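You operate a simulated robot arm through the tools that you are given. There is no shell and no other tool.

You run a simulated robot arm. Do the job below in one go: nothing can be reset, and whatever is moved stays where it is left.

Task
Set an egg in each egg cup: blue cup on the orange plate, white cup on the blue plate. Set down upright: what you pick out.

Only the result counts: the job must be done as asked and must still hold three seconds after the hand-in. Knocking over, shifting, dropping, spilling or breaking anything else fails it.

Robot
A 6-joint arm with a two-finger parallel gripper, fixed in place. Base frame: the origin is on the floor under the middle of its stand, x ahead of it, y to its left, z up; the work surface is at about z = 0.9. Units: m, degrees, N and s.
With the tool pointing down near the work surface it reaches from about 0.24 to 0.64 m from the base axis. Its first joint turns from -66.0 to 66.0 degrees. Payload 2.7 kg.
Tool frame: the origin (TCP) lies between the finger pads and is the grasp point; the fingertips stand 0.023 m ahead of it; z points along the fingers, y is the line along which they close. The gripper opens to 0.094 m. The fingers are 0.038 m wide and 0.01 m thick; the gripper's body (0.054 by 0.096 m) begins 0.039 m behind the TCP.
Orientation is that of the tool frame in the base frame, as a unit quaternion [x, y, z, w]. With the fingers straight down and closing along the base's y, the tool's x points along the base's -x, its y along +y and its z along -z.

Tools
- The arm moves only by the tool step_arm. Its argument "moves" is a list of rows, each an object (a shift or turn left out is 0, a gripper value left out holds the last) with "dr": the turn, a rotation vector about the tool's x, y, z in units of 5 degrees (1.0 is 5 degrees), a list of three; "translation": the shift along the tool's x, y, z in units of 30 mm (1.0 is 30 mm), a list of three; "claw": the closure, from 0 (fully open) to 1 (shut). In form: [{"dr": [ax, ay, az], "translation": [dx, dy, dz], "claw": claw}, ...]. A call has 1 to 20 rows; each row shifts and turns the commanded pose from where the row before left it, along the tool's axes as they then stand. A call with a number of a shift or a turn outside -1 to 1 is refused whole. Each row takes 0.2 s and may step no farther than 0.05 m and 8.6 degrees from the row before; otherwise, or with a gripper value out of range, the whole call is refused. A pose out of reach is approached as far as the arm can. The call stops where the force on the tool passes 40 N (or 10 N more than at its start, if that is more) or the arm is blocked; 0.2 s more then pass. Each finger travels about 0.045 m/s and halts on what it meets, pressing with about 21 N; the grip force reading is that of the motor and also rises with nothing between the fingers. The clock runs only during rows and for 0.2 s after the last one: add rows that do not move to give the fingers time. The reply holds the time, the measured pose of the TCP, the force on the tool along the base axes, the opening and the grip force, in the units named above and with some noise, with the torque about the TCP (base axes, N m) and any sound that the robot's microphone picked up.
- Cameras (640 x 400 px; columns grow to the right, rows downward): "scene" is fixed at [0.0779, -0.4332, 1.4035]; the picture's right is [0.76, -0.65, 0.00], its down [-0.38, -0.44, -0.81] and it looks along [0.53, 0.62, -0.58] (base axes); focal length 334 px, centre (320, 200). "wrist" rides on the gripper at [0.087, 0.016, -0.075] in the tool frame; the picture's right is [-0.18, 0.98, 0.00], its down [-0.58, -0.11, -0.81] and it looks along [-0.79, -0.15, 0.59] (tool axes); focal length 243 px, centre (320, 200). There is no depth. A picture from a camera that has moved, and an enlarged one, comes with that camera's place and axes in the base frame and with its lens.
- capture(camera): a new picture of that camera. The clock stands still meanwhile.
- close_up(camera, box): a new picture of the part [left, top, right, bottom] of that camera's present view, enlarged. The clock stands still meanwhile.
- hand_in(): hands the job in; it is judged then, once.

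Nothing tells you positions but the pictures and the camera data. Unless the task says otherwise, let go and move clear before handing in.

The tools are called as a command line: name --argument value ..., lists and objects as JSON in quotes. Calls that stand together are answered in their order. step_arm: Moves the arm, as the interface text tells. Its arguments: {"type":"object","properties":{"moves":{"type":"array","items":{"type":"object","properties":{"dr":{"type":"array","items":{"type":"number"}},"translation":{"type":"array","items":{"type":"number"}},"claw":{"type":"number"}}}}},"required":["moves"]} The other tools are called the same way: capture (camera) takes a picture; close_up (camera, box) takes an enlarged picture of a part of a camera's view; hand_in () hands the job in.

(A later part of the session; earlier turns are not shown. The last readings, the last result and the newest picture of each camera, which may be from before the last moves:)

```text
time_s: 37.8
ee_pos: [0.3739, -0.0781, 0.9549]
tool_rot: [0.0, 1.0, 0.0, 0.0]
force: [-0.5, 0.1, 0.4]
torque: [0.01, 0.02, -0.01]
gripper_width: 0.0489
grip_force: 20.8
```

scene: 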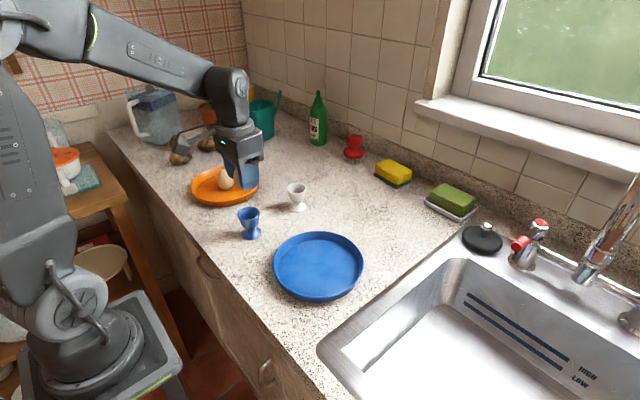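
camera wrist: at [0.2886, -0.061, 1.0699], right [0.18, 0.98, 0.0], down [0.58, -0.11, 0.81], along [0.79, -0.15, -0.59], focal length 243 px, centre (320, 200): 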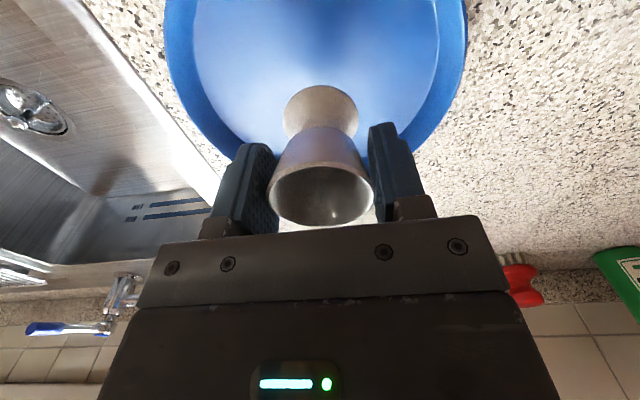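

No contact yet, so I'll continue down in 1 mm steps.

step_arm --moves '[{"translation": [0, 0, 0.04]}, {}]'

step_arm --moves '[{"translation": [0, 0, 0.04]}, {}]'

close_up --camera "scene" --box '[280, 220, 350, 285]'

```text
time_s: 38.4
ee_pos: [0.3756, -0.079, 0.9521]
tool_rot: [-0.001, 1.0, 0.0, 0.0]
force: [-4.1, 1.7, 11.0]
torque: [0.0, 0.13, 0.06]
gripper_width: 0.0489
grip_force: 21.1
```

```text
time_s: 39.0
ee_pos: [0.3768, -0.0777, 0.9512]
tool_rot: [-0.001, 1.0, 0.0, 0.001]
force: [0.9, -2.4, 13.1]
torque: [-0.05, -0.23, 0.01]
gripper_width: 0.0488
grip_force: 21.1
```

```text
6.15 times, centred on (315, 252) of scene
camera zoom: at [0.0777, -0.4332, 1.4035], right [0.76, -0.65, 0.0], down [-0.38, -0.44, -0.81], along [0.53, 0.62, -0.58], focal length 2053 px, centre (351, -123)
```

zoom: 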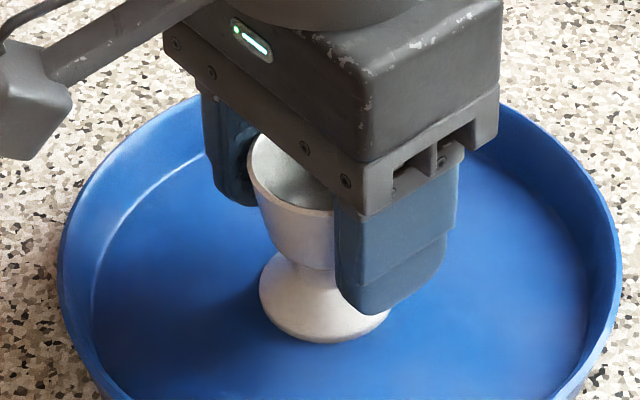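

The cup touched the plate floor at about TCP z = 0.952. I'll relieve the pressure slightly, open slowly, rise clear and check.

step_arm --moves '[{"translation": [0, 0, -0.04]}, {"claw": 0.49}, {"claw": 0.47}, {"claw": 0.45}, {"claw": 0.4}, {"claw": 0.25}, {"claw": 0.0}, {}, {}, {}, {"translation": [0, 0, -0.4]}, {"translation": [0, 0, -0.8]}, {"translation": [0, 0, -0.9]}, {"translation": [0, 0, -0.9]}, {"translation": [0, 0, -0.9]}, {"translation": [0, 0, -0.6]}, {}]'

capture --camera "wrist"

capture --camera "scene"

close_up --camera "scene" --box '[260, 200, 380, 310]'

```text
time_s: 42.6
ee_pos: [0.3756, -0.0762, 1.0856]
tool_rot: [0.0, 1.0, 0.0, 0.0]
force: [-0.1, -0.5, -1.6]
torque: [0.04, 0.01, 0.0]
gripper_width: 0.094
grip_force: 0.0
```

```text
taken
camera wrist: at [0.2895, -0.0608, 1.16], right [0.18, 0.98, 0.0], down [0.58, -0.11, 0.81], along [0.79, -0.15, -0.59], focal length 243 px, centre (320, 200)
```

wrist: 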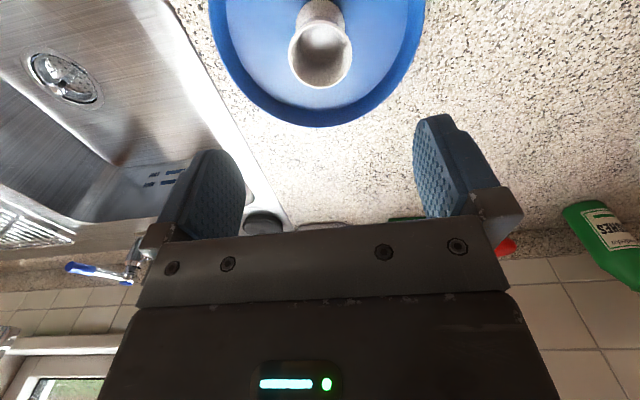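

```text
taken
```

scene: 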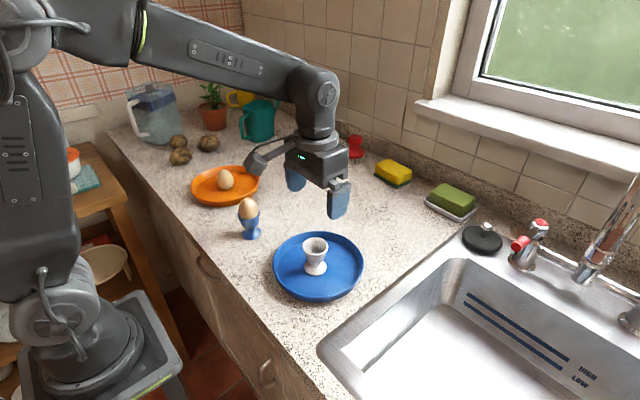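

```text
3.64 times, centred on (320, 255) of scene
camera zoom: at [0.0778, -0.4332, 1.4035], right [0.76, -0.65, 0.0], down [-0.38, -0.44, -0.81], along [0.53, 0.62, -0.58], focal length 1213 px, centre (320, 0)
```

zoom: 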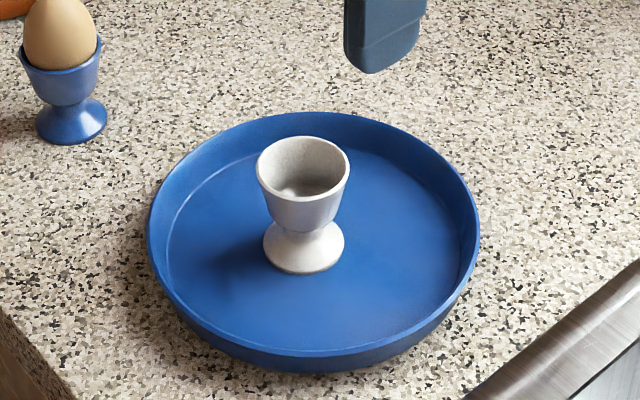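

The white cup stands upright on the blue plate, and everything else is where it was. Now I'm moving to above the egg on the orange plate.

step_arm --moves '[{"translation": [0, 0.5, 0]}, {"translation": [0, 0.9, 0]}, {"translation": [0, 0.9, 0]}, {"translation": [0, 0.9, 0]}, {"translation": [0, 0.9, 0]}, {"translation": [0, 0.9, 0]}, {"translation": [0, 0.9, 0]}, {"translation": [0, 0.9, 0]}, {"translation": [0, 0.9, 0]}, {"translation": [0, 0.9, 0]}, {"translation": [0, 0.9, 0]}, {"translation": [0, 0.9, 0]}, {"translation": [0, 0.9, 0]}, {"translation": [0, 0.9, 0]}, {"translation": [0, 0.5, 0]}, {}, {}]'

capture --camera "wrist"

close_up --camera "wrist" --box '[240, 0, 400, 100]'

```text
time_s: 46.2
ee_pos: [0.3766, 0.3054, 1.0855]
tool_rot: [-0.001, 1.0, 0.0, 0.0]
force: [-0.3, 0.7, -0.5]
torque: [-0.01, 0.0, -0.03]
gripper_width: 0.0941
grip_force: 0.1
```

```text
taken
camera wrist: at [0.29, 0.3209, 1.1595], right [0.18, 0.98, 0.0], down [0.58, -0.11, 0.81], along [0.79, -0.15, -0.59], focal length 243 px, centre (320, 200)
```

wrist: 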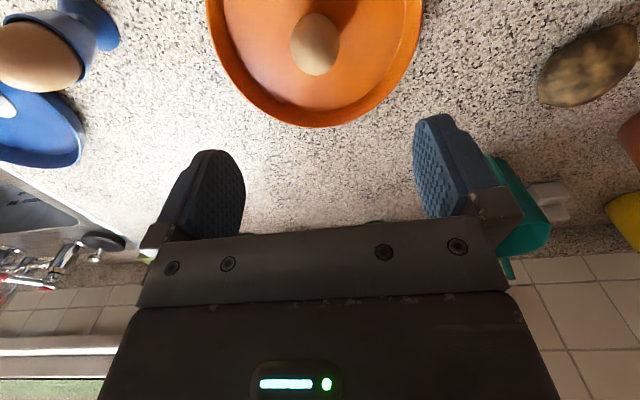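

```text
4.00 times, centred on (320, 50) of wrist
camera zoom: at [0.29, 0.3209, 1.1595], right [0.18, 0.98, 0.0], down [0.58, -0.11, 0.81], along [0.79, -0.15, -0.59], focal length 970 px, centre (320, 800)
```

zoom: 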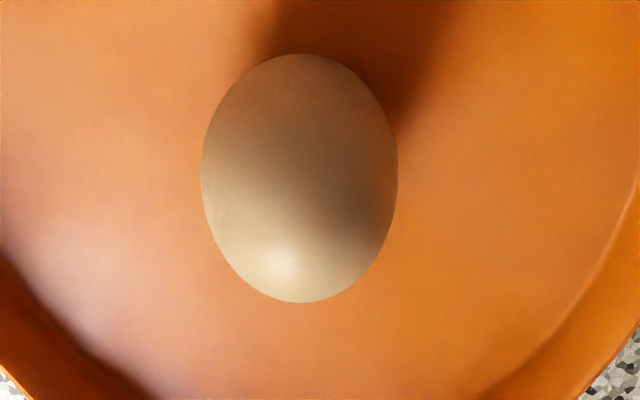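

The egg on the orange plate is about 4 mm toward -y of the tool. I'll correct and descend most of the way, then recheck.

step_arm --moves '[{"translation": [0.045, -0.135, 0]}, {"translation": [0, 0, 0.6]}, {"translation": [0, 0, 0.8]}, {"translation": [0, 0, 0.8]}, {"translation": [0, 0, 0.8]}, {"translation": [0, 0, 0.6]}, {"translation": [0, 0, 0.3]}, {}]'

close_up --camera "wrist" --box '[160, 50, 480, 250]'

close_up --camera "scene" --box '[170, 120, 290, 220]'

```text
time_s: 48.0
ee_pos: [0.376, 0.2977, 0.9701]
tool_rot: [-0.001, 1.0, 0.0, -0.001]
force: [0.8, 0.0, 0.4]
torque: [0.03, -0.01, 0.02]
gripper_width: 0.0939
grip_force: 0.1
```

```text
2.00 times, centred on (320, 150) of wrist
camera zoom: at [0.2886, 0.3145, 1.0441], right [0.18, 0.98, 0.0], down [0.58, -0.11, 0.81], along [0.79, -0.15, -0.59], focal length 485 px, centre (320, 300)
```

zoom: 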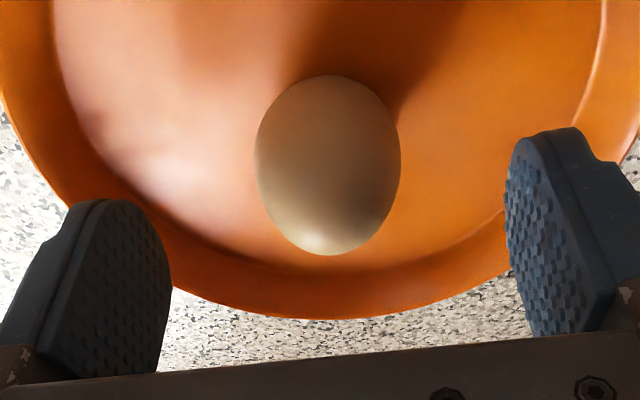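

```text
4.00 times, centred on (230, 170) of scene
camera zoom: at [0.0779, -0.4332, 1.4035], right [0.76, -0.65, 0.0], down [-0.38, -0.44, -0.81], along [0.53, 0.62, -0.58], focal length 1335 px, centre (680, 320)
```

zoom: 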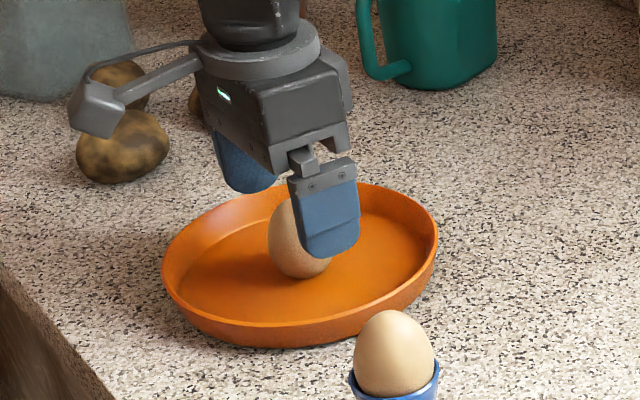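

The egg is aligned in x and about 1 mm off in y. I'll correct that, descend to grip height and close in stages.

step_arm --moves '[{"translation": [0, 0.04, 0]}, {"translation": [0, 0, 0.4]}, {"translation": [0, 0, 0.3]}, {"translation": [0, 0, 0.2]}, {}, {"claw": 0.35}, {}, {}, {"claw": 0.48}, {}, {}]'

close_up --camera "wrist" --box '[160, 50, 480, 250]'

close_up --camera "scene" --box '[170, 120, 290, 220]'

```text
time_s: 50.4
ee_pos: [0.3733, 0.2993, 0.9433]
tool_rot: [-0.001, 1.0, 0.0, 0.0]
force: [-0.2, 0.2, 0.0]
torque: [-0.03, 0.01, -0.01]
gripper_width: 0.0489
grip_force: 0.0
```

```text
2.00 times, centred on (320, 150) of wrist
camera zoom: at [0.2864, 0.3157, 1.0163], right [0.18, 0.98, 0.0], down [0.58, -0.11, 0.81], along [0.79, -0.15, -0.59], focal length 485 px, centre (320, 300)
```

zoom: 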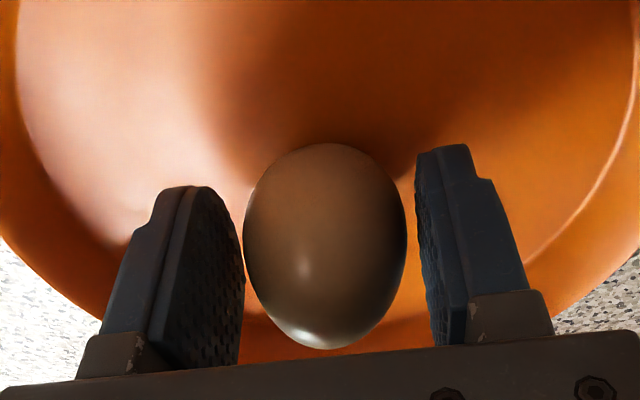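

```text
4.00 times, centred on (230, 170) of scene
camera zoom: at [0.0779, -0.4332, 1.4035], right [0.76, -0.65, 0.0], down [-0.38, -0.44, -0.81], along [0.53, 0.62, -0.58], focal length 1335 px, centre (680, 320)
```

zoom: 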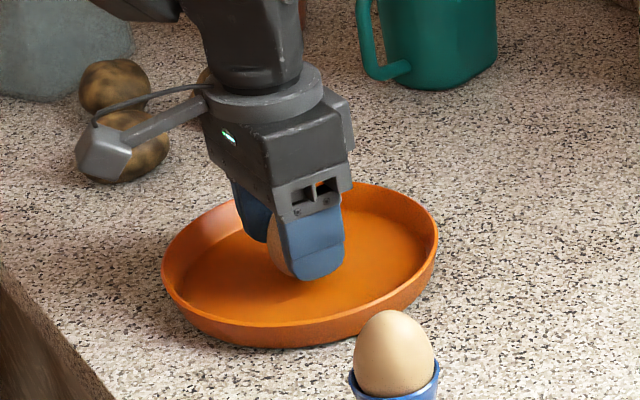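

The egg sits between the pads. I'll close gently to the same grip as before and lift slowly.

step_arm --moves '[{"claw": 0.51}, {"claw": 0.53}, {"claw": 0.55}, {"claw": 0.575}, {"claw": 0.6}, {}, {}]'

step_arm --moves '[{"translation": [0, 0, -0.1]}, {"translation": [0, 0, -0.2]}, {"translation": [0, 0, -0.3]}, {"translation": [0, 0, -0.4]}, {"translation": [0, 0, -0.4]}, {}]'

close_up --camera "scene" --box '[170, 110, 290, 210]'

close_up --camera "wrist" --box '[160, 50, 480, 250]'

```text
time_s: 52.0
ee_pos: [0.373, 0.2998, 0.9428]
tool_rot: [-0.001, 1.0, 0.0, 0.0]
force: [-0.2, 0.2, 0.4]
torque: [-0.04, -0.03, 0.0]
gripper_width: 0.0418
grip_force: 12.2
```

```text
time_s: 53.4
ee_pos: [0.3725, 0.3009, 0.9839]
tool_rot: [-0.001, 1.0, 0.0, -0.001]
force: [0.1, -0.8, -0.4]
torque: [0.01, 0.02, -0.03]
gripper_width: 0.0417
grip_force: 12.4
```

```text
4.00 times, centred on (230, 160) of scene
camera zoom: at [0.0779, -0.4332, 1.4035], right [0.76, -0.65, 0.0], down [-0.38, -0.44, -0.81], along [0.53, 0.62, -0.58], focal length 1335 px, centre (680, 360)
```

zoom: 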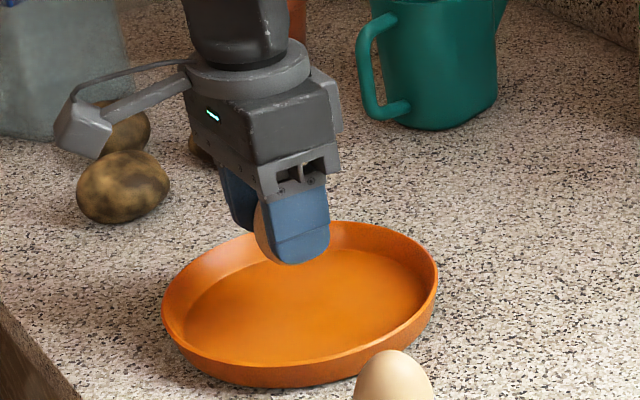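

```text
2.00 times, centred on (320, 150) of wrist
camera zoom: at [0.2852, 0.3163, 1.0574], right [0.18, 0.98, 0.0], down [0.58, -0.11, 0.81], along [0.79, -0.15, -0.59], focal length 485 px, centre (320, 300)
```

zoom: 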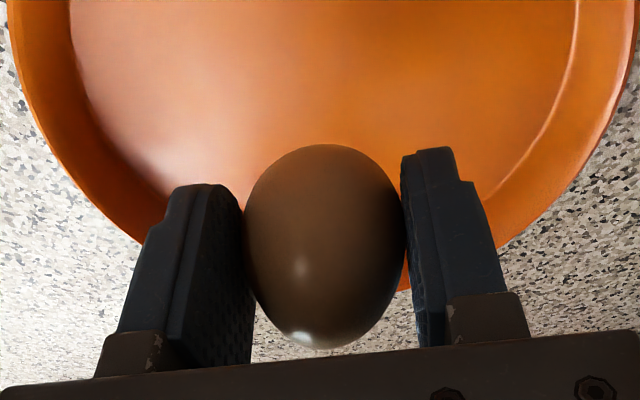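

The second egg is held firmly. I'll raise it and carry it to above the white cup on the blue plate, passing high over the blue cup.

step_arm --moves '[{"translation": [0, 0, -0.6]}, {"translation": [0, 0, -0.8]}, {"translation": [0, 0, -0.8]}, {"translation": [0, -0.2, -0.6]}, {"translation": [0, -0.5, -0.3]}, {"translation": [0, -0.9, 0]}, {"translation": [0, -0.9, 0]}, {"translation": [0, -0.9, 0]}, {"translation": [0, -0.9, 0]}, {"translation": [0, -0.9, 0]}, {"translation": [0, -0.9, 0]}, {"translation": [0, -0.9, 0]}, {"translation": [0, -0.9, 0]}, {"translation": [0, -0.9, 0]}, {"translation": [0, -0.9, 0]}, {"translation": [0, -0.9, 0]}, {"translation": [0, -0.9, 0]}, {"translation": [-0.03, -0.7, 0]}, {"translation": [0, -0.42, 0]}, {}]'

capture --camera "wrist"

capture --camera "scene"

```text
time_s: 57.6
ee_pos: [0.3764, -0.0781, 1.0776]
tool_rot: [-0.001, 1.0, -0.001, 0.001]
force: [-0.1, -0.1, -0.2]
torque: [-0.06, 0.0, 0.01]
gripper_width: 0.042
grip_force: 11.5
```

```text
taken
camera wrist: at [0.289, -0.0625, 1.1502], right [0.18, 0.98, 0.0], down [0.58, -0.11, 0.81], along [0.79, -0.15, -0.59], focal length 243 px, centre (320, 200)
```

wrist: 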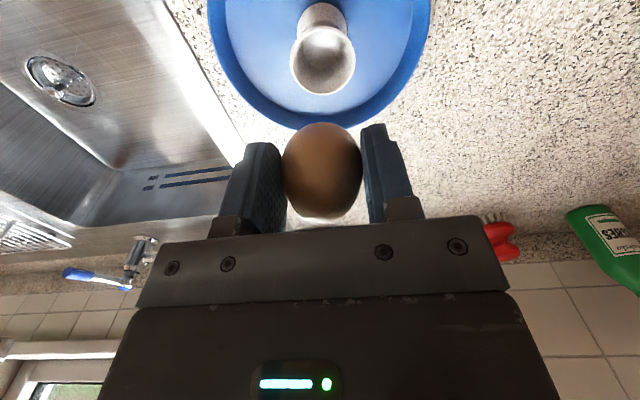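

```text
taken
```

scene: 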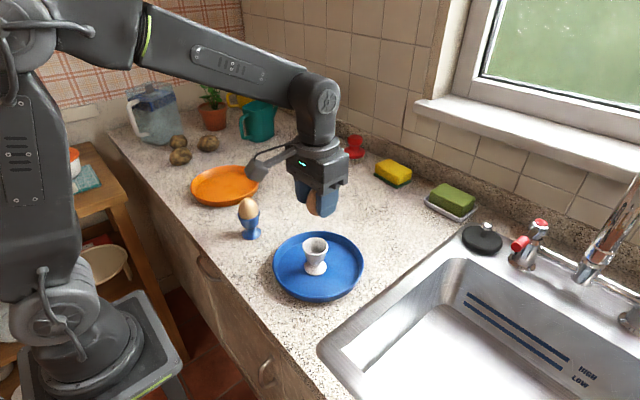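

The egg is over the white cup and laterally aligned. I'll lower until its bottom is just above the rim and measure again.

step_arm --moves '[{"translation": [0, 0, 0.5]}, {"translation": [0, 0, 0.6]}, {"translation": [0, 0, 0.6]}, {"translation": [0, 0, 0.4]}, {"translation": [0, 0, 0.2]}, {}, {}]'

close_up --camera "wrist" --box '[240, 30, 400, 230]'

close_up --camera "scene" --box '[285, 210, 345, 280]'

```text
time_s: 59.2
ee_pos: [0.375, -0.0787, 1.0088]
tool_rot: [-0.001, 1.0, 0.0, 0.0]
force: [-0.2, 0.6, -0.2]
torque: [-0.03, 0.01, -0.02]
gripper_width: 0.0418
grip_force: 11.9
```

```text
2.00 times, centred on (320, 130) of wrist
camera zoom: at [0.2876, -0.062, 1.0824], right [0.18, 0.98, 0.0], down [0.58, -0.11, 0.81], along [0.79, -0.15, -0.59], focal length 485 px, centre (320, 340)
```

zoom: 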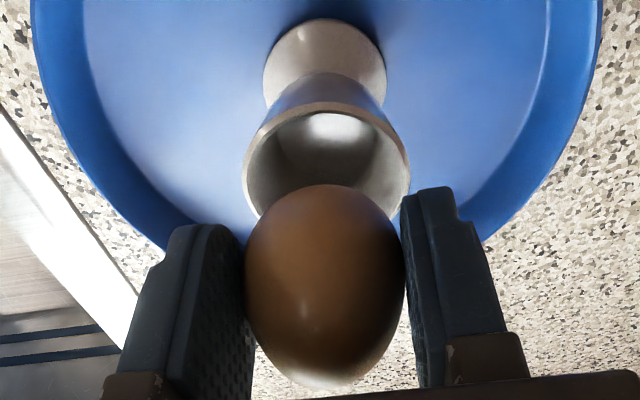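

```text
5.71 times, centred on (315, 245) of scene
camera zoom: at [0.0779, -0.4332, 1.4035], right [0.76, -0.65, 0.0], down [-0.38, -0.44, -0.81], along [0.53, 0.62, -0.58], focal length 1907 px, centre (349, -57)
```

zoom: 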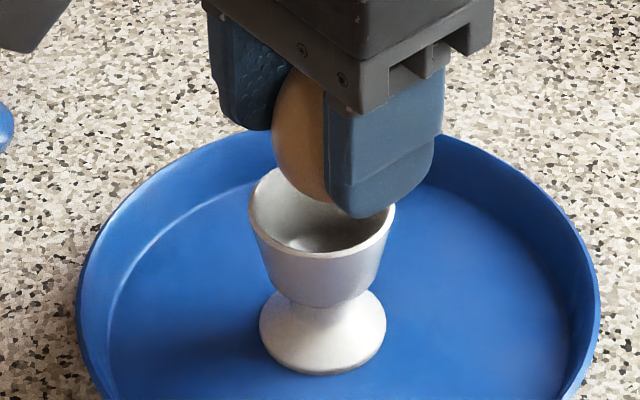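

The y alignment is good, but both views show the egg about 4 mm too far toward +x relative to the cup. I'll correct that and look again.

step_arm --moves '[{"translation": [0.12, 0, 0]}, {}, {}]'

close_up --camera "wrist" --box '[240, 30, 400, 230]'

close_up --camera "scene" --box '[285, 210, 345, 280]'

```text
time_s: 60.0
ee_pos: [0.3706, -0.0785, 1.0089]
tool_rot: [0.0, 1.0, 0.0, 0.0]
force: [-0.1, 0.1, -1.0]
torque: [-0.01, 0.01, -0.03]
gripper_width: 0.0418
grip_force: 11.8
```

```text
2.00 times, centred on (320, 130) of wrist
camera zoom: at [0.2843, -0.0623, 1.0828], right [0.18, 0.98, 0.0], down [0.58, -0.11, 0.81], along [0.79, -0.15, -0.59], focal length 485 px, centre (320, 340)
```

zoom: 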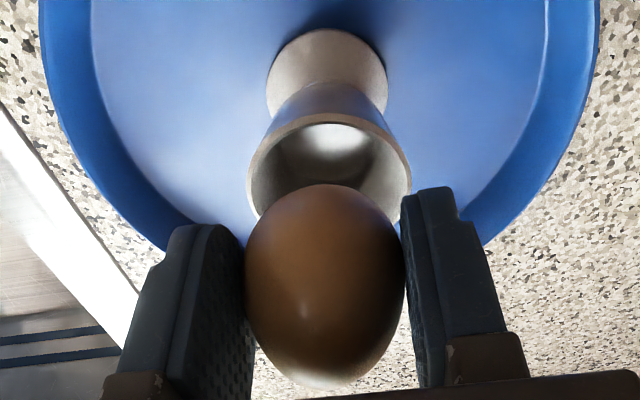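

```text
5.71 times, centred on (315, 245) of scene
camera zoom: at [0.0779, -0.4332, 1.4035], right [0.76, -0.65, 0.0], down [-0.38, -0.44, -0.81], along [0.53, 0.62, -0.58], focal length 1907 px, centre (349, -57)
```

zoom: 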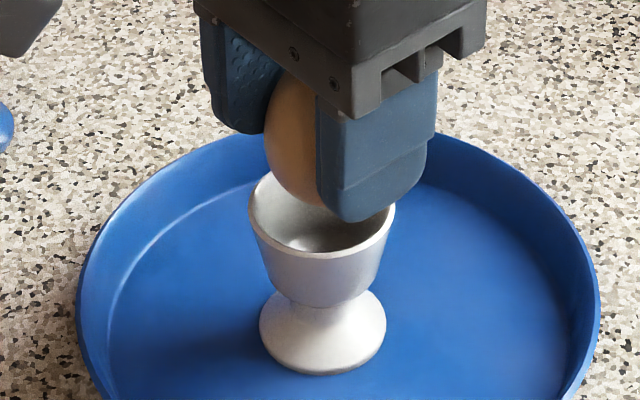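

The remaining offset is about 1 mm in each axis. I'll correct it and lower 10 mm.

step_arm --moves '[{"translation": [0.03, 0.035, 0]}, {}, {"translation": [0, 0, 0.15]}, {"translation": [0, 0, 0.15]}, {}]'

close_up --camera "wrist" --box '[240, 30, 400, 230]'

close_up --camera "scene" --box '[285, 210, 345, 280]'

```text
time_s: 61.2
ee_pos: [0.3693, -0.0763, 1.0]
tool_rot: [-0.001, 1.0, 0.0, 0.0]
force: [-0.5, -0.4, -0.3]
torque: [0.0, 0.03, 0.01]
gripper_width: 0.0421
grip_force: 11.5
```

```text
2.00 times, centred on (320, 130) of wrist
camera zoom: at [0.2829, -0.061, 1.0737], right [0.18, 0.98, 0.0], down [0.58, -0.11, 0.81], along [0.79, -0.15, -0.59], focal length 485 px, centre (320, 340)
```

zoom: 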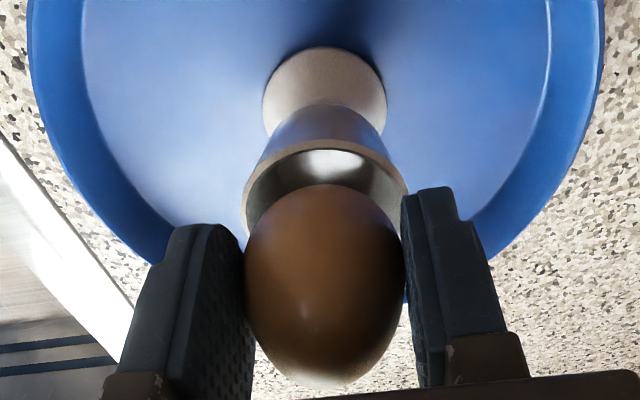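

```text
5.71 times, centred on (315, 245) of scene
camera zoom: at [0.0779, -0.4332, 1.4035], right [0.76, -0.65, 0.0], down [-0.38, -0.44, -0.81], along [0.53, 0.62, -0.58], focal length 1907 px, centre (349, -57)
```

zoom: 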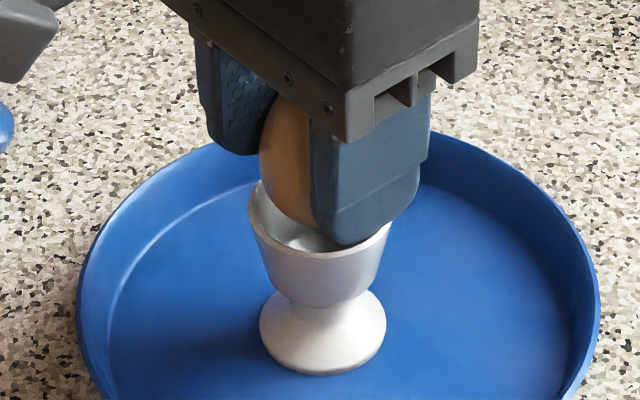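

Both views now show the egg centred over the white cup. I'll lower another 9 mm and check.

step_arm --moves '[{"translation": [0, 0, 0.15]}, {"translation": [0, 0, 0.15]}, {}, {}]'

close_up --camera "wrist" --box '[240, 30, 400, 230]'

close_up --camera "scene" --box '[285, 210, 345, 280]'

```text
time_s: 62.2
ee_pos: [0.37, -0.0779, 0.9923]
tool_rot: [-0.001, 1.0, -0.001, 0.0]
force: [0.1, -0.1, -1.6]
torque: [0.01, -0.01, 0.0]
gripper_width: 0.0416
grip_force: 12.3
```

```text
2.00 times, centred on (320, 130) of wrist
camera zoom: at [0.2834, -0.0611, 1.0654], right [0.18, 0.98, 0.0], down [0.58, -0.11, 0.81], along [0.79, -0.15, -0.59], focal length 485 px, centre (320, 340)
```

zoom: 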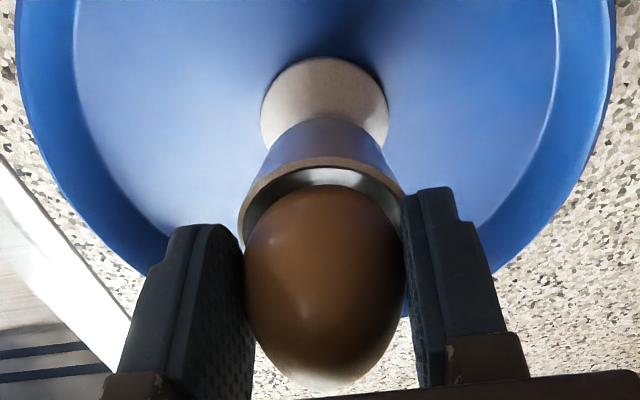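

```text
5.71 times, centred on (315, 245) of scene
camera zoom: at [0.0779, -0.4332, 1.4035], right [0.76, -0.65, 0.0], down [-0.38, -0.44, -0.81], along [0.53, 0.62, -0.58], focal length 1907 px, centre (349, -57)
```

zoom: 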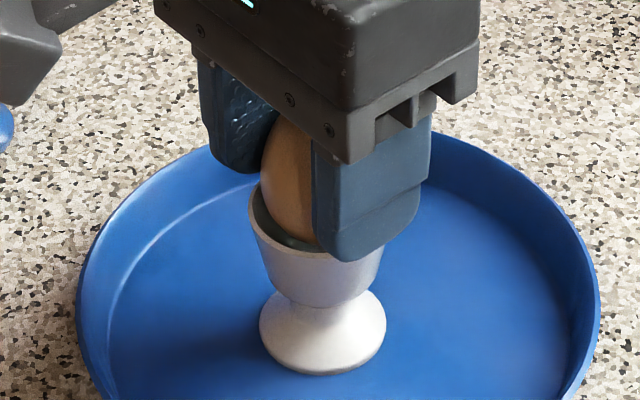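

The egg's lower end is inside the white cup and nothing is touching. I'll lower 1 mm more and loosen the grip gradually, as with the first egg.

step_arm --moves '[{"translation": [0, -0.02, 0.05]}, {}, {"claw": 0.575}, {"claw": 0.565}, {"claw": 0.56}, {"claw": 0.555}, {"claw": 0.55}, {"claw": 0.545}, {"claw": 0.54}, {"claw": 0.53}, {"claw": 0.52}, {}, {}]'

close_up --camera "wrist" --box '[240, 30, 400, 230]'

close_up --camera "scene" --box '[285, 210, 345, 280]'

```text
time_s: 65.0
ee_pos: [0.3704, -0.0779, 0.9904]
tool_rot: [-0.001, 1.0, 0.0, -0.001]
force: [0.4, 0.0, 0.5]
torque: [0.03, 0.01, 0.02]
gripper_width: 0.045
grip_force: 0.0
```

```text
2.00 times, centred on (320, 130) of wrist
camera zoom: at [0.2839, -0.0619, 1.0638], right [0.18, 0.98, 0.0], down [0.58, -0.11, 0.81], along [0.79, -0.15, -0.59], focal length 485 px, centre (320, 340)
```

zoom: 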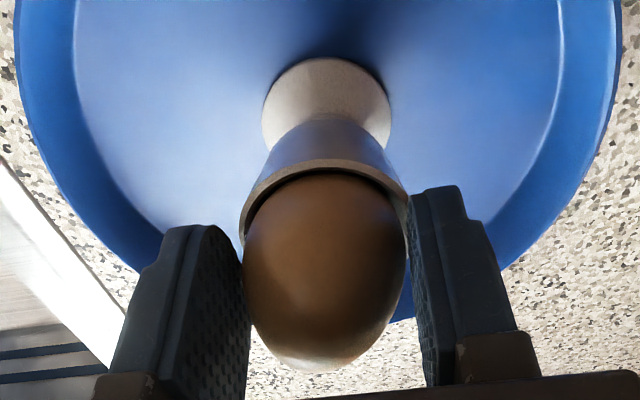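

```text
5.71 times, centred on (315, 245) of scene
camera zoom: at [0.0779, -0.4332, 1.4035], right [0.76, -0.65, 0.0], down [-0.38, -0.44, -0.81], along [0.53, 0.62, -0.58], focal length 1907 px, centre (349, -57)
```

zoom: 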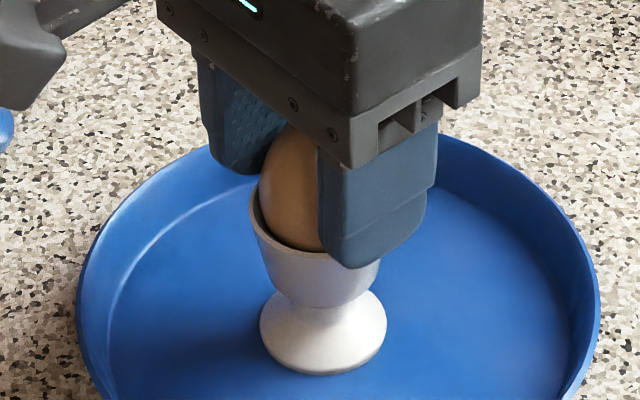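

The egg has settled into the white cup. I'll open fully, rise straight up and inspect.

step_arm --moves '[{"claw": 0.4}, {"claw": 0.2}, {"claw": 0.0}, {}, {}, {"translation": [0, 0, -0.5]}, {"translation": [0, 0, -0.8]}, {"translation": [0, 0, -0.9]}, {"translation": [0, 0, -0.9]}, {"translation": [0, 0, -0.8]}, {}]'

capture --camera "scene"

close_up --camera "scene" --box '[260, 210, 380, 310]'

close_up --camera "scene" --box '[180, 150, 280, 250]'

```text
time_s: 67.4
ee_pos: [0.373, -0.0775, 1.1061]
tool_rot: [-0.001, 1.0, 0.0, 0.0]
force: [-0.4, 0.1, 0.2]
torque: [0.0, -0.01, -0.02]
gripper_width: 0.0941
grip_force: 0.0
```

```text
taken
```

scene: 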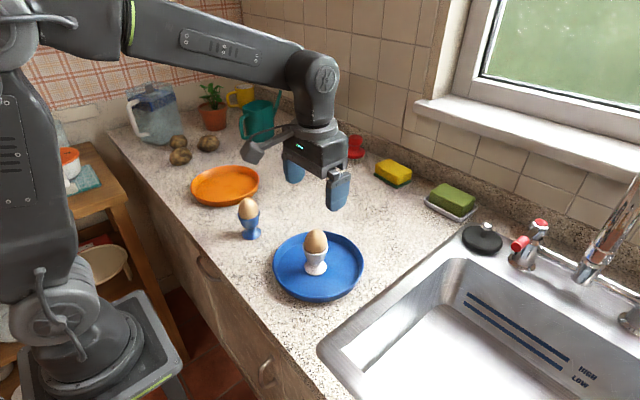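

```text
4.00 times, centred on (320, 260) of scene
camera zoom: at [0.0778, -0.4332, 1.4035], right [0.76, -0.65, 0.0], down [-0.38, -0.44, -0.81], along [0.53, 0.62, -0.58], focal length 1335 px, centre (320, -40)
```

zoom: 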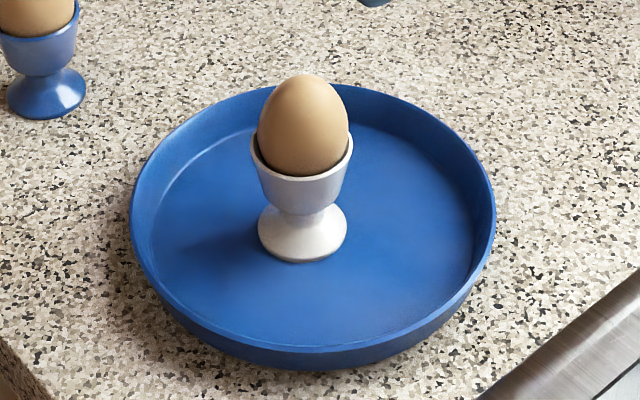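

```text
4.00 times, centred on (230, 200) of scene
camera zoom: at [0.0778, -0.4332, 1.4035], right [0.76, -0.65, 0.0], down [-0.38, -0.44, -0.81], along [0.53, 0.62, -0.58], focal length 1335 px, centre (680, 200)
```

zoom: 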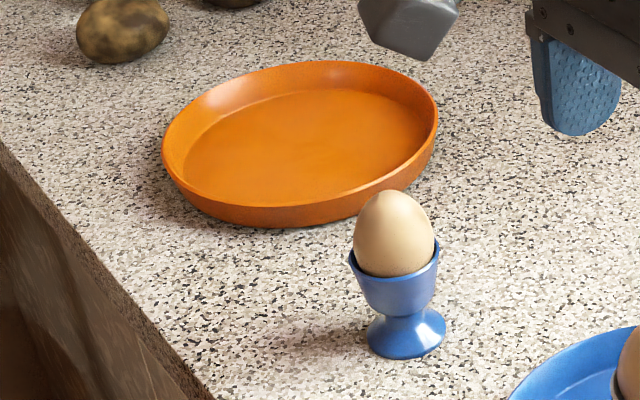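

Both eggs stand upright in their cups, and the white cup is already on the blue plate. The last part is to carry the blue cup with its egg to the orange plate. I'm moving above it.

step_arm --moves '[{"translation": [0.1, 0.5, 0]}, {"translation": [0.2, 0.8, 0]}, {"translation": [0.2, 0.9, 0]}, {"translation": [0.2, 0.9, 0]}, {"translation": [0.2, 0.9, 0]}, {"translation": [0.2, 0.9, 0]}, {"translation": [0.15, 0.7, 0]}, {"translation": [0.1, 0.32, 0]}, {}, {}]'

capture --camera "wrist"

close_up --camera "wrist" --box '[240, 0, 400, 100]'

```text
time_s: 69.6
ee_pos: [0.3289, 0.0989, 1.1063]
tool_rot: [0.0, 1.0, 0.0, 0.0]
force: [-0.3, -0.2, 0.3]
torque: [0.0, 0.03, 0.0]
gripper_width: 0.094
grip_force: 0.0
```

```text
taken
camera wrist: at [0.243, 0.1147, 1.1812], right [0.18, 0.98, 0.0], down [0.58, -0.11, 0.81], along [0.79, -0.15, -0.59], focal length 243 px, centre (320, 200)
```

wrist: 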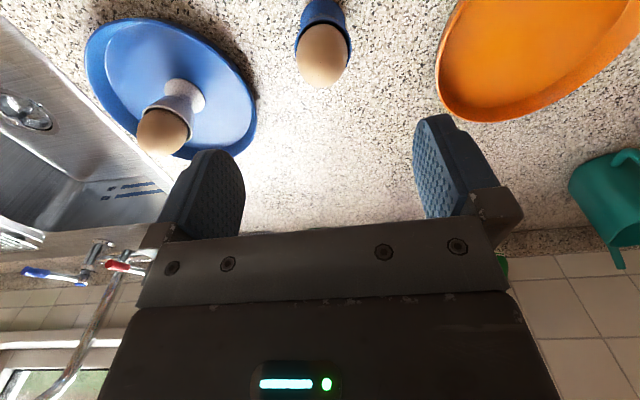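

```text
4.00 times, centred on (320, 50) of wrist
camera zoom: at [0.243, 0.1147, 1.1812], right [0.18, 0.98, 0.0], down [0.58, -0.11, 0.81], along [0.79, -0.15, -0.59], focal length 970 px, centre (320, 800)
```

zoom: 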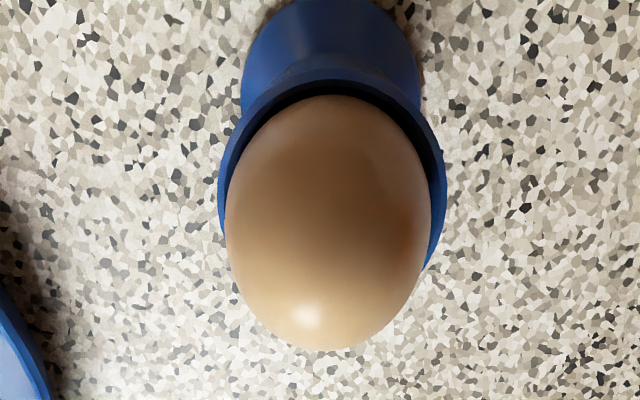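

The cup is about 2 mm off in both x and y. I'll correct this and descend with open fingers to just above rim height.

step_arm --moves '[{"translation": [-0.075, 0.06, 0]}, {"translation": [0, 0, 0.6]}, {"translation": [0, 0, 0.8]}, {"translation": [0, 0, 0.8]}, {"translation": [0, 0, 0.8]}, {"translation": [0, 0, 0.6]}, {"translation": [0, 0, 0.2]}, {}, {}]'

close_up --camera "wrist" --box '[160, 30, 480, 230]'

close_up --camera "scene" --box '[210, 160, 300, 250]'

```text
time_s: 71.6
ee_pos: [0.3309, 0.1014, 0.9921]
tool_rot: [-0.001, 1.0, 0.0, 0.0]
force: [-0.6, -0.2, -0.7]
torque: [0.03, 0.0, 0.02]
gripper_width: 0.094
grip_force: 0.0
```

```text
2.00 times, centred on (320, 130) of wrist
camera zoom: at [0.2441, 0.1178, 1.0652], right [0.18, 0.98, 0.0], down [0.58, -0.11, 0.81], along [0.79, -0.15, -0.59], focal length 485 px, centre (320, 340)
```

zoom: 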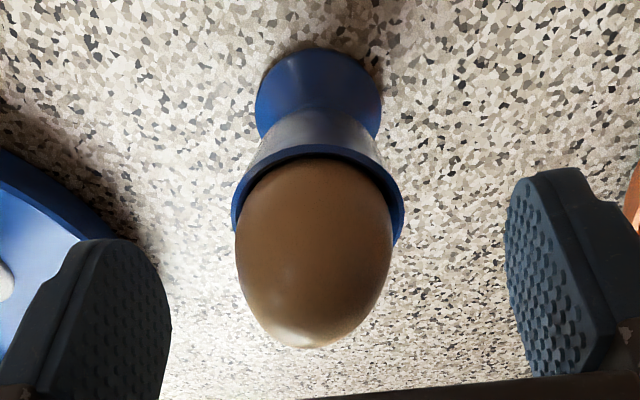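

```text
4.44 times, centred on (255, 205) of scene
camera zoom: at [0.0779, -0.4332, 1.4035], right [0.76, -0.65, 0.0], down [-0.38, -0.44, -0.81], along [0.53, 0.62, -0.58], focal length 1483 px, centre (609, 178)
```

zoom: 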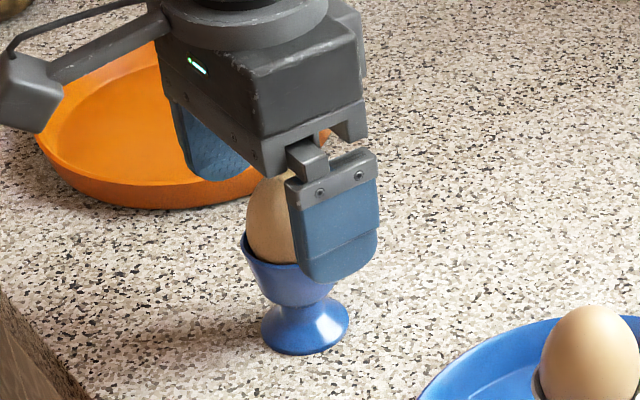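

The egg's top is at about z = 0.9985, so with the TCP at 0.966 the palm stays about 6 mm above it while the pads overlap the bowl by about 16 mm. I'll correct slightly, descend to that height and close gently on the cup.

step_arm --moves '[{"translation": [-0.06, -0.03, 0.2]}, {"translation": [0, 0, 0.3]}, {"translation": [0, 0, 0.2]}, {"translation": [0, 0, 0.13]}, {}, {}]'

close_up --camera "wrist" --box '[160, 50, 480, 250]'

close_up --camera "scene" --box '[210, 160, 300, 250]'

```text
time_s: 73.0
ee_pos: [0.3329, 0.0998, 0.9662]
tool_rot: [-0.001, 1.0, 0.0, -0.001]
force: [-0.7, -0.3, -0.4]
torque: [0.0, -0.02, 0.01]
gripper_width: 0.0941
grip_force: 0.0
```

```text
2.00 times, centred on (320, 150) of wrist
camera zoom: at [0.2459, 0.1159, 1.0409], right [0.18, 0.98, 0.0], down [0.58, -0.11, 0.81], along [0.79, -0.15, -0.59], focal length 485 px, centre (320, 300)
```

zoom: 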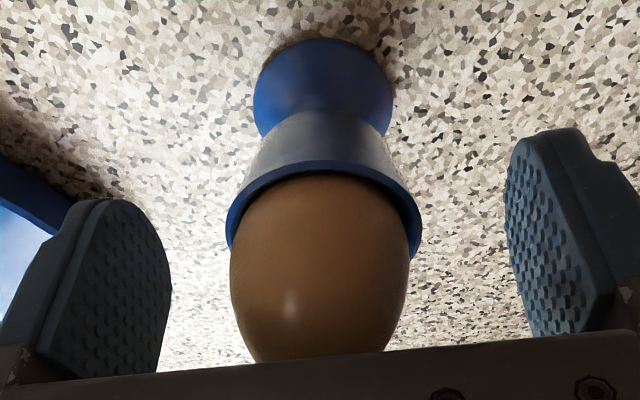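

```text
4.44 times, centred on (255, 205) of scene
camera zoom: at [0.0779, -0.4332, 1.4035], right [0.76, -0.65, 0.0], down [-0.38, -0.44, -0.81], along [0.53, 0.62, -0.58], focal length 1483 px, centre (609, 178)
```

zoom: 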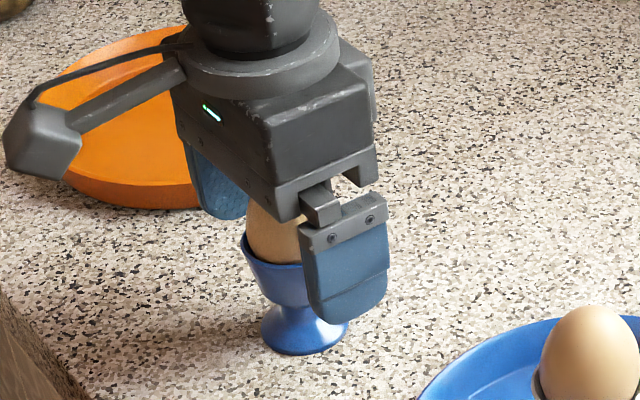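

There's no contact force and the cup is centred between the fingers. I'll close slowly on the bowl.

step_arm --moves '[{"claw": 0.25}, {}, {"claw": 0.42}, {}, {}, {"claw": 0.45}, {"claw": 0.47}, {"claw": 0.49}, {"claw": 0.52}, {"claw": 0.56}, {}, {}]'

close_up --camera "wrist" --box '[160, 50, 480, 250]'

close_up --camera "scene" --box '[210, 160, 300, 250]'

```text
time_s: 75.6
ee_pos: [0.3327, 0.1002, 0.9677]
tool_rot: [-0.001, 1.0, 0.0, 0.0]
force: [-0.2, -0.2, 0.5]
torque: [-0.01, -0.01, 0.01]
gripper_width: 0.049
grip_force: 21.1
```

```text
2.00 times, centred on (320, 150) of wrist
camera zoom: at [0.2459, 0.1159, 1.041], right [0.18, 0.98, 0.0], down [0.58, -0.11, 0.81], along [0.79, -0.15, -0.59], focal length 485 px, centre (320, 300)
```

zoom: 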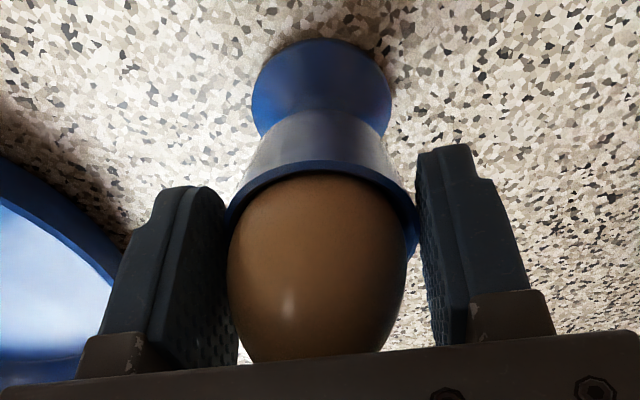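

```text
4.44 times, centred on (255, 205) of scene
camera zoom: at [0.0779, -0.4332, 1.4035], right [0.76, -0.65, 0.0], down [-0.38, -0.44, -0.81], along [0.53, 0.62, -0.58], focal length 1483 px, centre (609, 178)
```

zoom: 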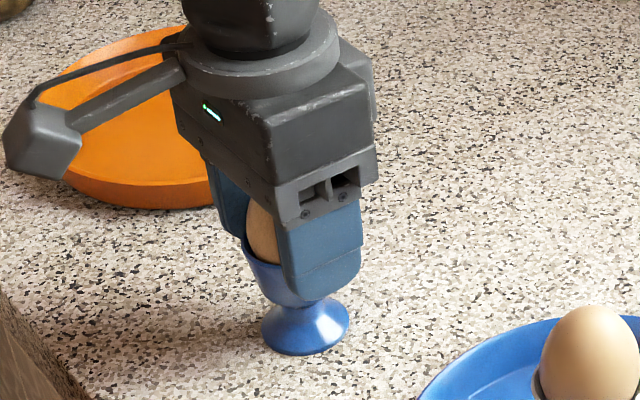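

The grip is 49 mm at 21 N on the rim, with no side force. I'll lift very gently and check.

step_arm --moves '[{"translation": [0, 0, -0.05]}, {"translation": [0, 0, -0.1]}, {"translation": [0, 0, -0.2]}, {"translation": [0, 0, -0.3]}, {"translation": [0, 0, -0.3]}, {"translation": [0, 0, -0.15]}, {}]'

close_up --camera "wrist" --box '[160, 50, 480, 250]'

close_up --camera "scene" --box '[210, 140, 300, 230]'

```text
time_s: 77.2
ee_pos: [0.333, 0.0997, 1.0016]
tool_rot: [-0.001, 1.0, 0.0, 0.001]
force: [0.3, -0.6, -1.3]
torque: [0.04, 0.02, -0.04]
gripper_width: 0.0493
grip_force: 21.2
```

```text
2.00 times, centred on (320, 150) of wrist
camera zoom: at [0.2463, 0.1165, 1.0745], right [0.18, 0.98, 0.0], down [0.58, -0.11, 0.81], along [0.79, -0.15, -0.59], focal length 485 px, centre (320, 300)
```

zoom: 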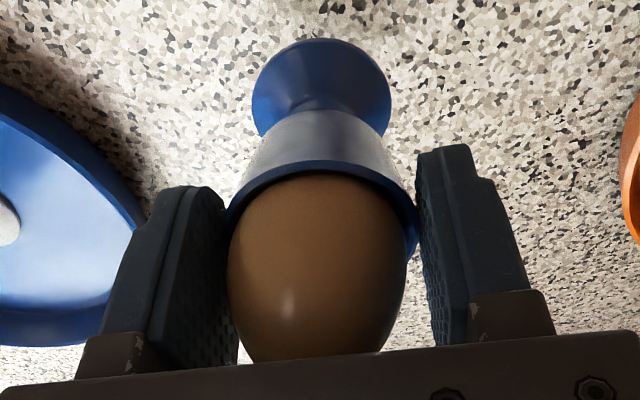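

```text
4.44 times, centred on (255, 185) of scene
camera zoom: at [0.0779, -0.4332, 1.4035], right [0.76, -0.65, 0.0], down [-0.38, -0.44, -0.81], along [0.53, 0.62, -0.58], focal length 1483 px, centre (609, 267)
```

zoom: 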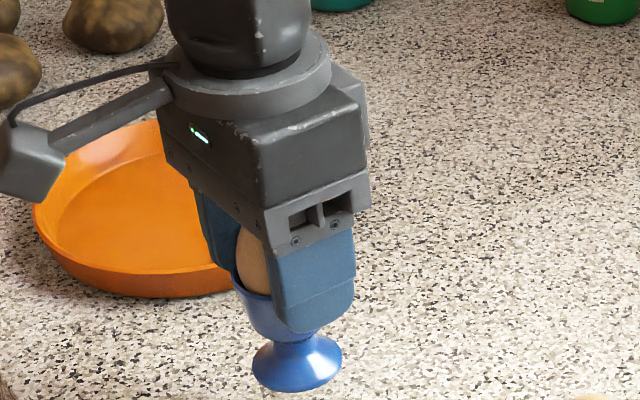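

The cup and egg hang steady and upright. I'll raise them a bit more and carry them gently over the orange plate.

step_arm --moves '[{"translation": [0, 0, -0.2]}, {"translation": [0, 0, -0.3]}, {"translation": [0, 0, -0.3]}, {"translation": [0, 0.1, -0.2]}, {"translation": [-0.05, 0.25, 0]}, {"translation": [-0.1, 0.45, 0]}, {"translation": [-0.13, 0.6, 0]}, {"translation": [-0.14, 0.6, 0]}, {"translation": [-0.14, 0.6, 0]}, {"translation": [-0.14, 0.6, 0]}, {"translation": [-0.14, 0.6, 0]}, {"translation": [-0.14, 0.6, 0]}, {"translation": [-0.14, 0.6, 0]}, {"translation": [-0.13, 0.6, 0]}, {"translation": [-0.1, 0.5, 0]}, {"translation": [-0.08, 0.35, 0]}, {"translation": [-0.04, 0.2, 0]}, {"translation": [0, 0.09, 0]}, {}, {}]'

capture --camera "wrist"

close_up --camera "scene" --box '[170, 110, 290, 220]'

```text
time_s: 81.4
ee_pos: [0.378, 0.3025, 1.0316]
tool_rot: [-0.001, 1.0, 0.0, 0.0]
force: [-0.4, 0.5, -0.6]
torque: [0.01, 0.0, 0.0]
gripper_width: 0.0489
grip_force: 21.1
```

```text
taken
camera wrist: at [0.2908, 0.3191, 1.1046], right [0.18, 0.98, 0.0], down [0.58, -0.11, 0.81], along [0.79, -0.15, -0.59], focal length 243 px, centre (320, 200)
```

wrist: 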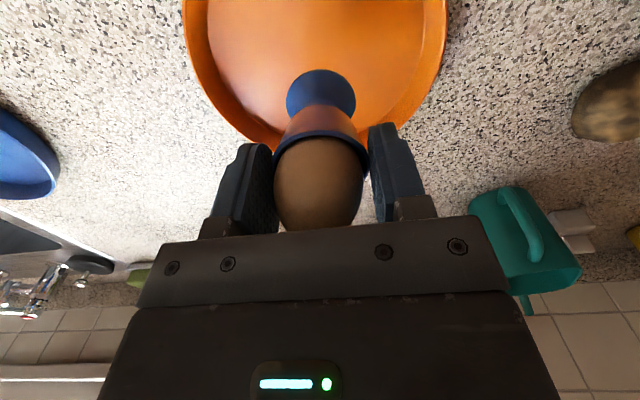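

```text
3.64 times, centred on (230, 165) of scene
camera zoom: at [0.0779, -0.4332, 1.4035], right [0.76, -0.65, 0.0], down [-0.38, -0.44, -0.81], along [0.53, 0.62, -0.58], focal length 1213 px, centre (647, 327)
```

zoom: 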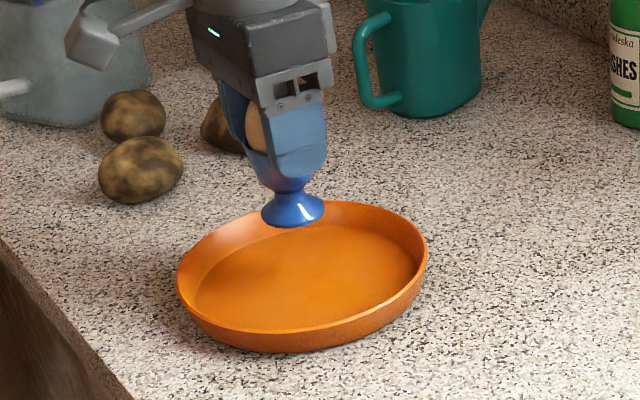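

The cup is over the middle of the orange plate. I'll lower it slowly, expecting contact at about TCP z = 0.9715.

step_arm --moves '[{"translation": [0, 0, 0.15]}, {"translation": [0, 0, 0.3]}, {"translation": [0, 0, 0.35]}, {"translation": [0, 0, 0.35]}, {"translation": [0, 0, 0.3]}, {"translation": [0, 0, 0.15]}, {"translation": [0, 0, 0.08]}, {}]'

close_up --camera "scene" --box '[170, 110, 290, 220]'

capture --camera "wrist"

```text
time_s: 83.2
ee_pos: [0.3778, 0.3037, 0.9807]
tool_rot: [0.0, 1.0, 0.0, 0.001]
force: [0.2, -0.8, -1.6]
torque: [-0.01, -0.02, 0.01]
gripper_width: 0.0494
grip_force: 21.0
```

```text
3.64 times, centred on (230, 165) of scene
camera zoom: at [0.0779, -0.4332, 1.4035], right [0.76, -0.65, 0.0], down [-0.38, -0.44, -0.81], along [0.53, 0.62, -0.58], focal length 1213 px, centre (647, 327)
```

zoom: 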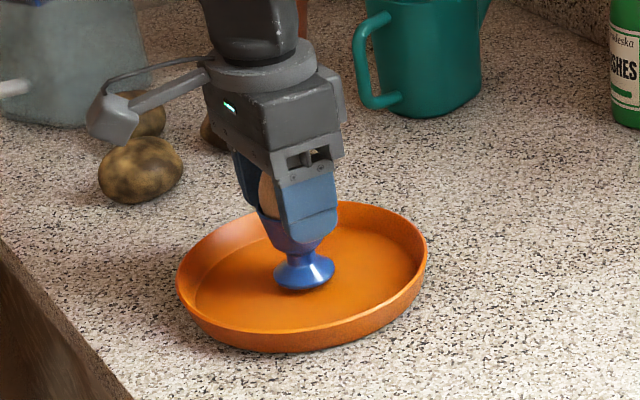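

```text
taken
camera wrist: at [0.2903, 0.3188, 1.0536], right [0.18, 0.98, 0.0], down [0.58, -0.11, 0.81], along [0.79, -0.15, -0.59], focal length 243 px, centre (320, 200)
```

wrist: 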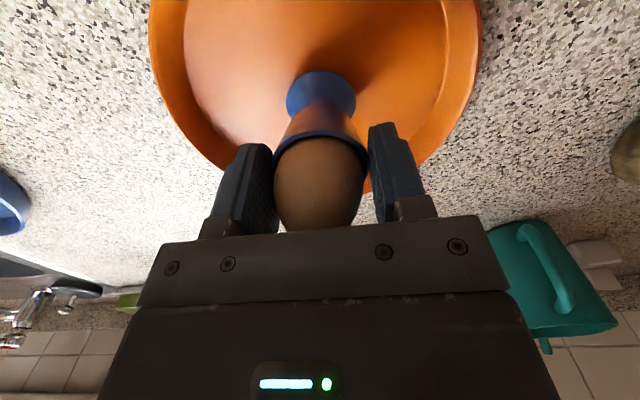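

The base is about 8 mm above the plate floor. I'll continue down in small steps until contact.

step_arm --moves '[{"translation": [0, 0, 0.06]}, {"translation": [0, 0, 0.06]}, {"translation": [0, 0, 0.04]}, {}]'

step_arm --moves '[{"translation": [0, 0, 0.03]}, {}]'

step_arm --moves '[{"translation": [0, 0, 0.03]}, {}]'

```text
time_s: 84.2
ee_pos: [0.3776, 0.3024, 0.975]
tool_rot: [-0.001, 1.0, 0.0, 0.0]
force: [-0.7, 0.2, -2.4]
torque: [-0.01, -0.02, 0.01]
gripper_width: 0.0494
grip_force: 21.1
```

```text
time_s: 84.8
ee_pos: [0.3771, 0.3031, 0.9731]
tool_rot: [0.0, 1.0, 0.0, 0.0]
force: [-0.5, -0.1, -1.0]
torque: [0.0, -0.03, -0.01]
gripper_width: 0.0491
grip_force: 21.3
```

```text
time_s: 85.4
ee_pos: [0.3768, 0.303, 0.9733]
tool_rot: [-0.001, 1.0, 0.0, 0.0]
force: [0.0, 0.9, -2.6]
torque: [0.02, -0.01, 0.04]
gripper_width: 0.0492
grip_force: 21.4
```

No contact yet, so I'll keep stepping down by under 1 mm at a time.

step_arm --moves '[{"translation": [0, 0, 0.03]}, {}]'

step_arm --moves '[{"translation": [0, 0, 0.025]}, {}]'

```text
time_s: 86.0
ee_pos: [0.3769, 0.3024, 0.9715]
tool_rot: [0.0, 1.0, 0.001, 0.0]
force: [0.6, 0.8, -1.2]
torque: [-0.02, 0.0, 0.01]
gripper_width: 0.0493
grip_force: 21.2
```

```text
time_s: 86.6
ee_pos: [0.3768, 0.3027, 0.9723]
tool_rot: [-0.001, 1.0, 0.001, 0.001]
force: [1.9, -0.2, 6.7]
torque: [-0.16, -0.06, 0.04]
gripper_width: 0.049
grip_force: 20.9
```

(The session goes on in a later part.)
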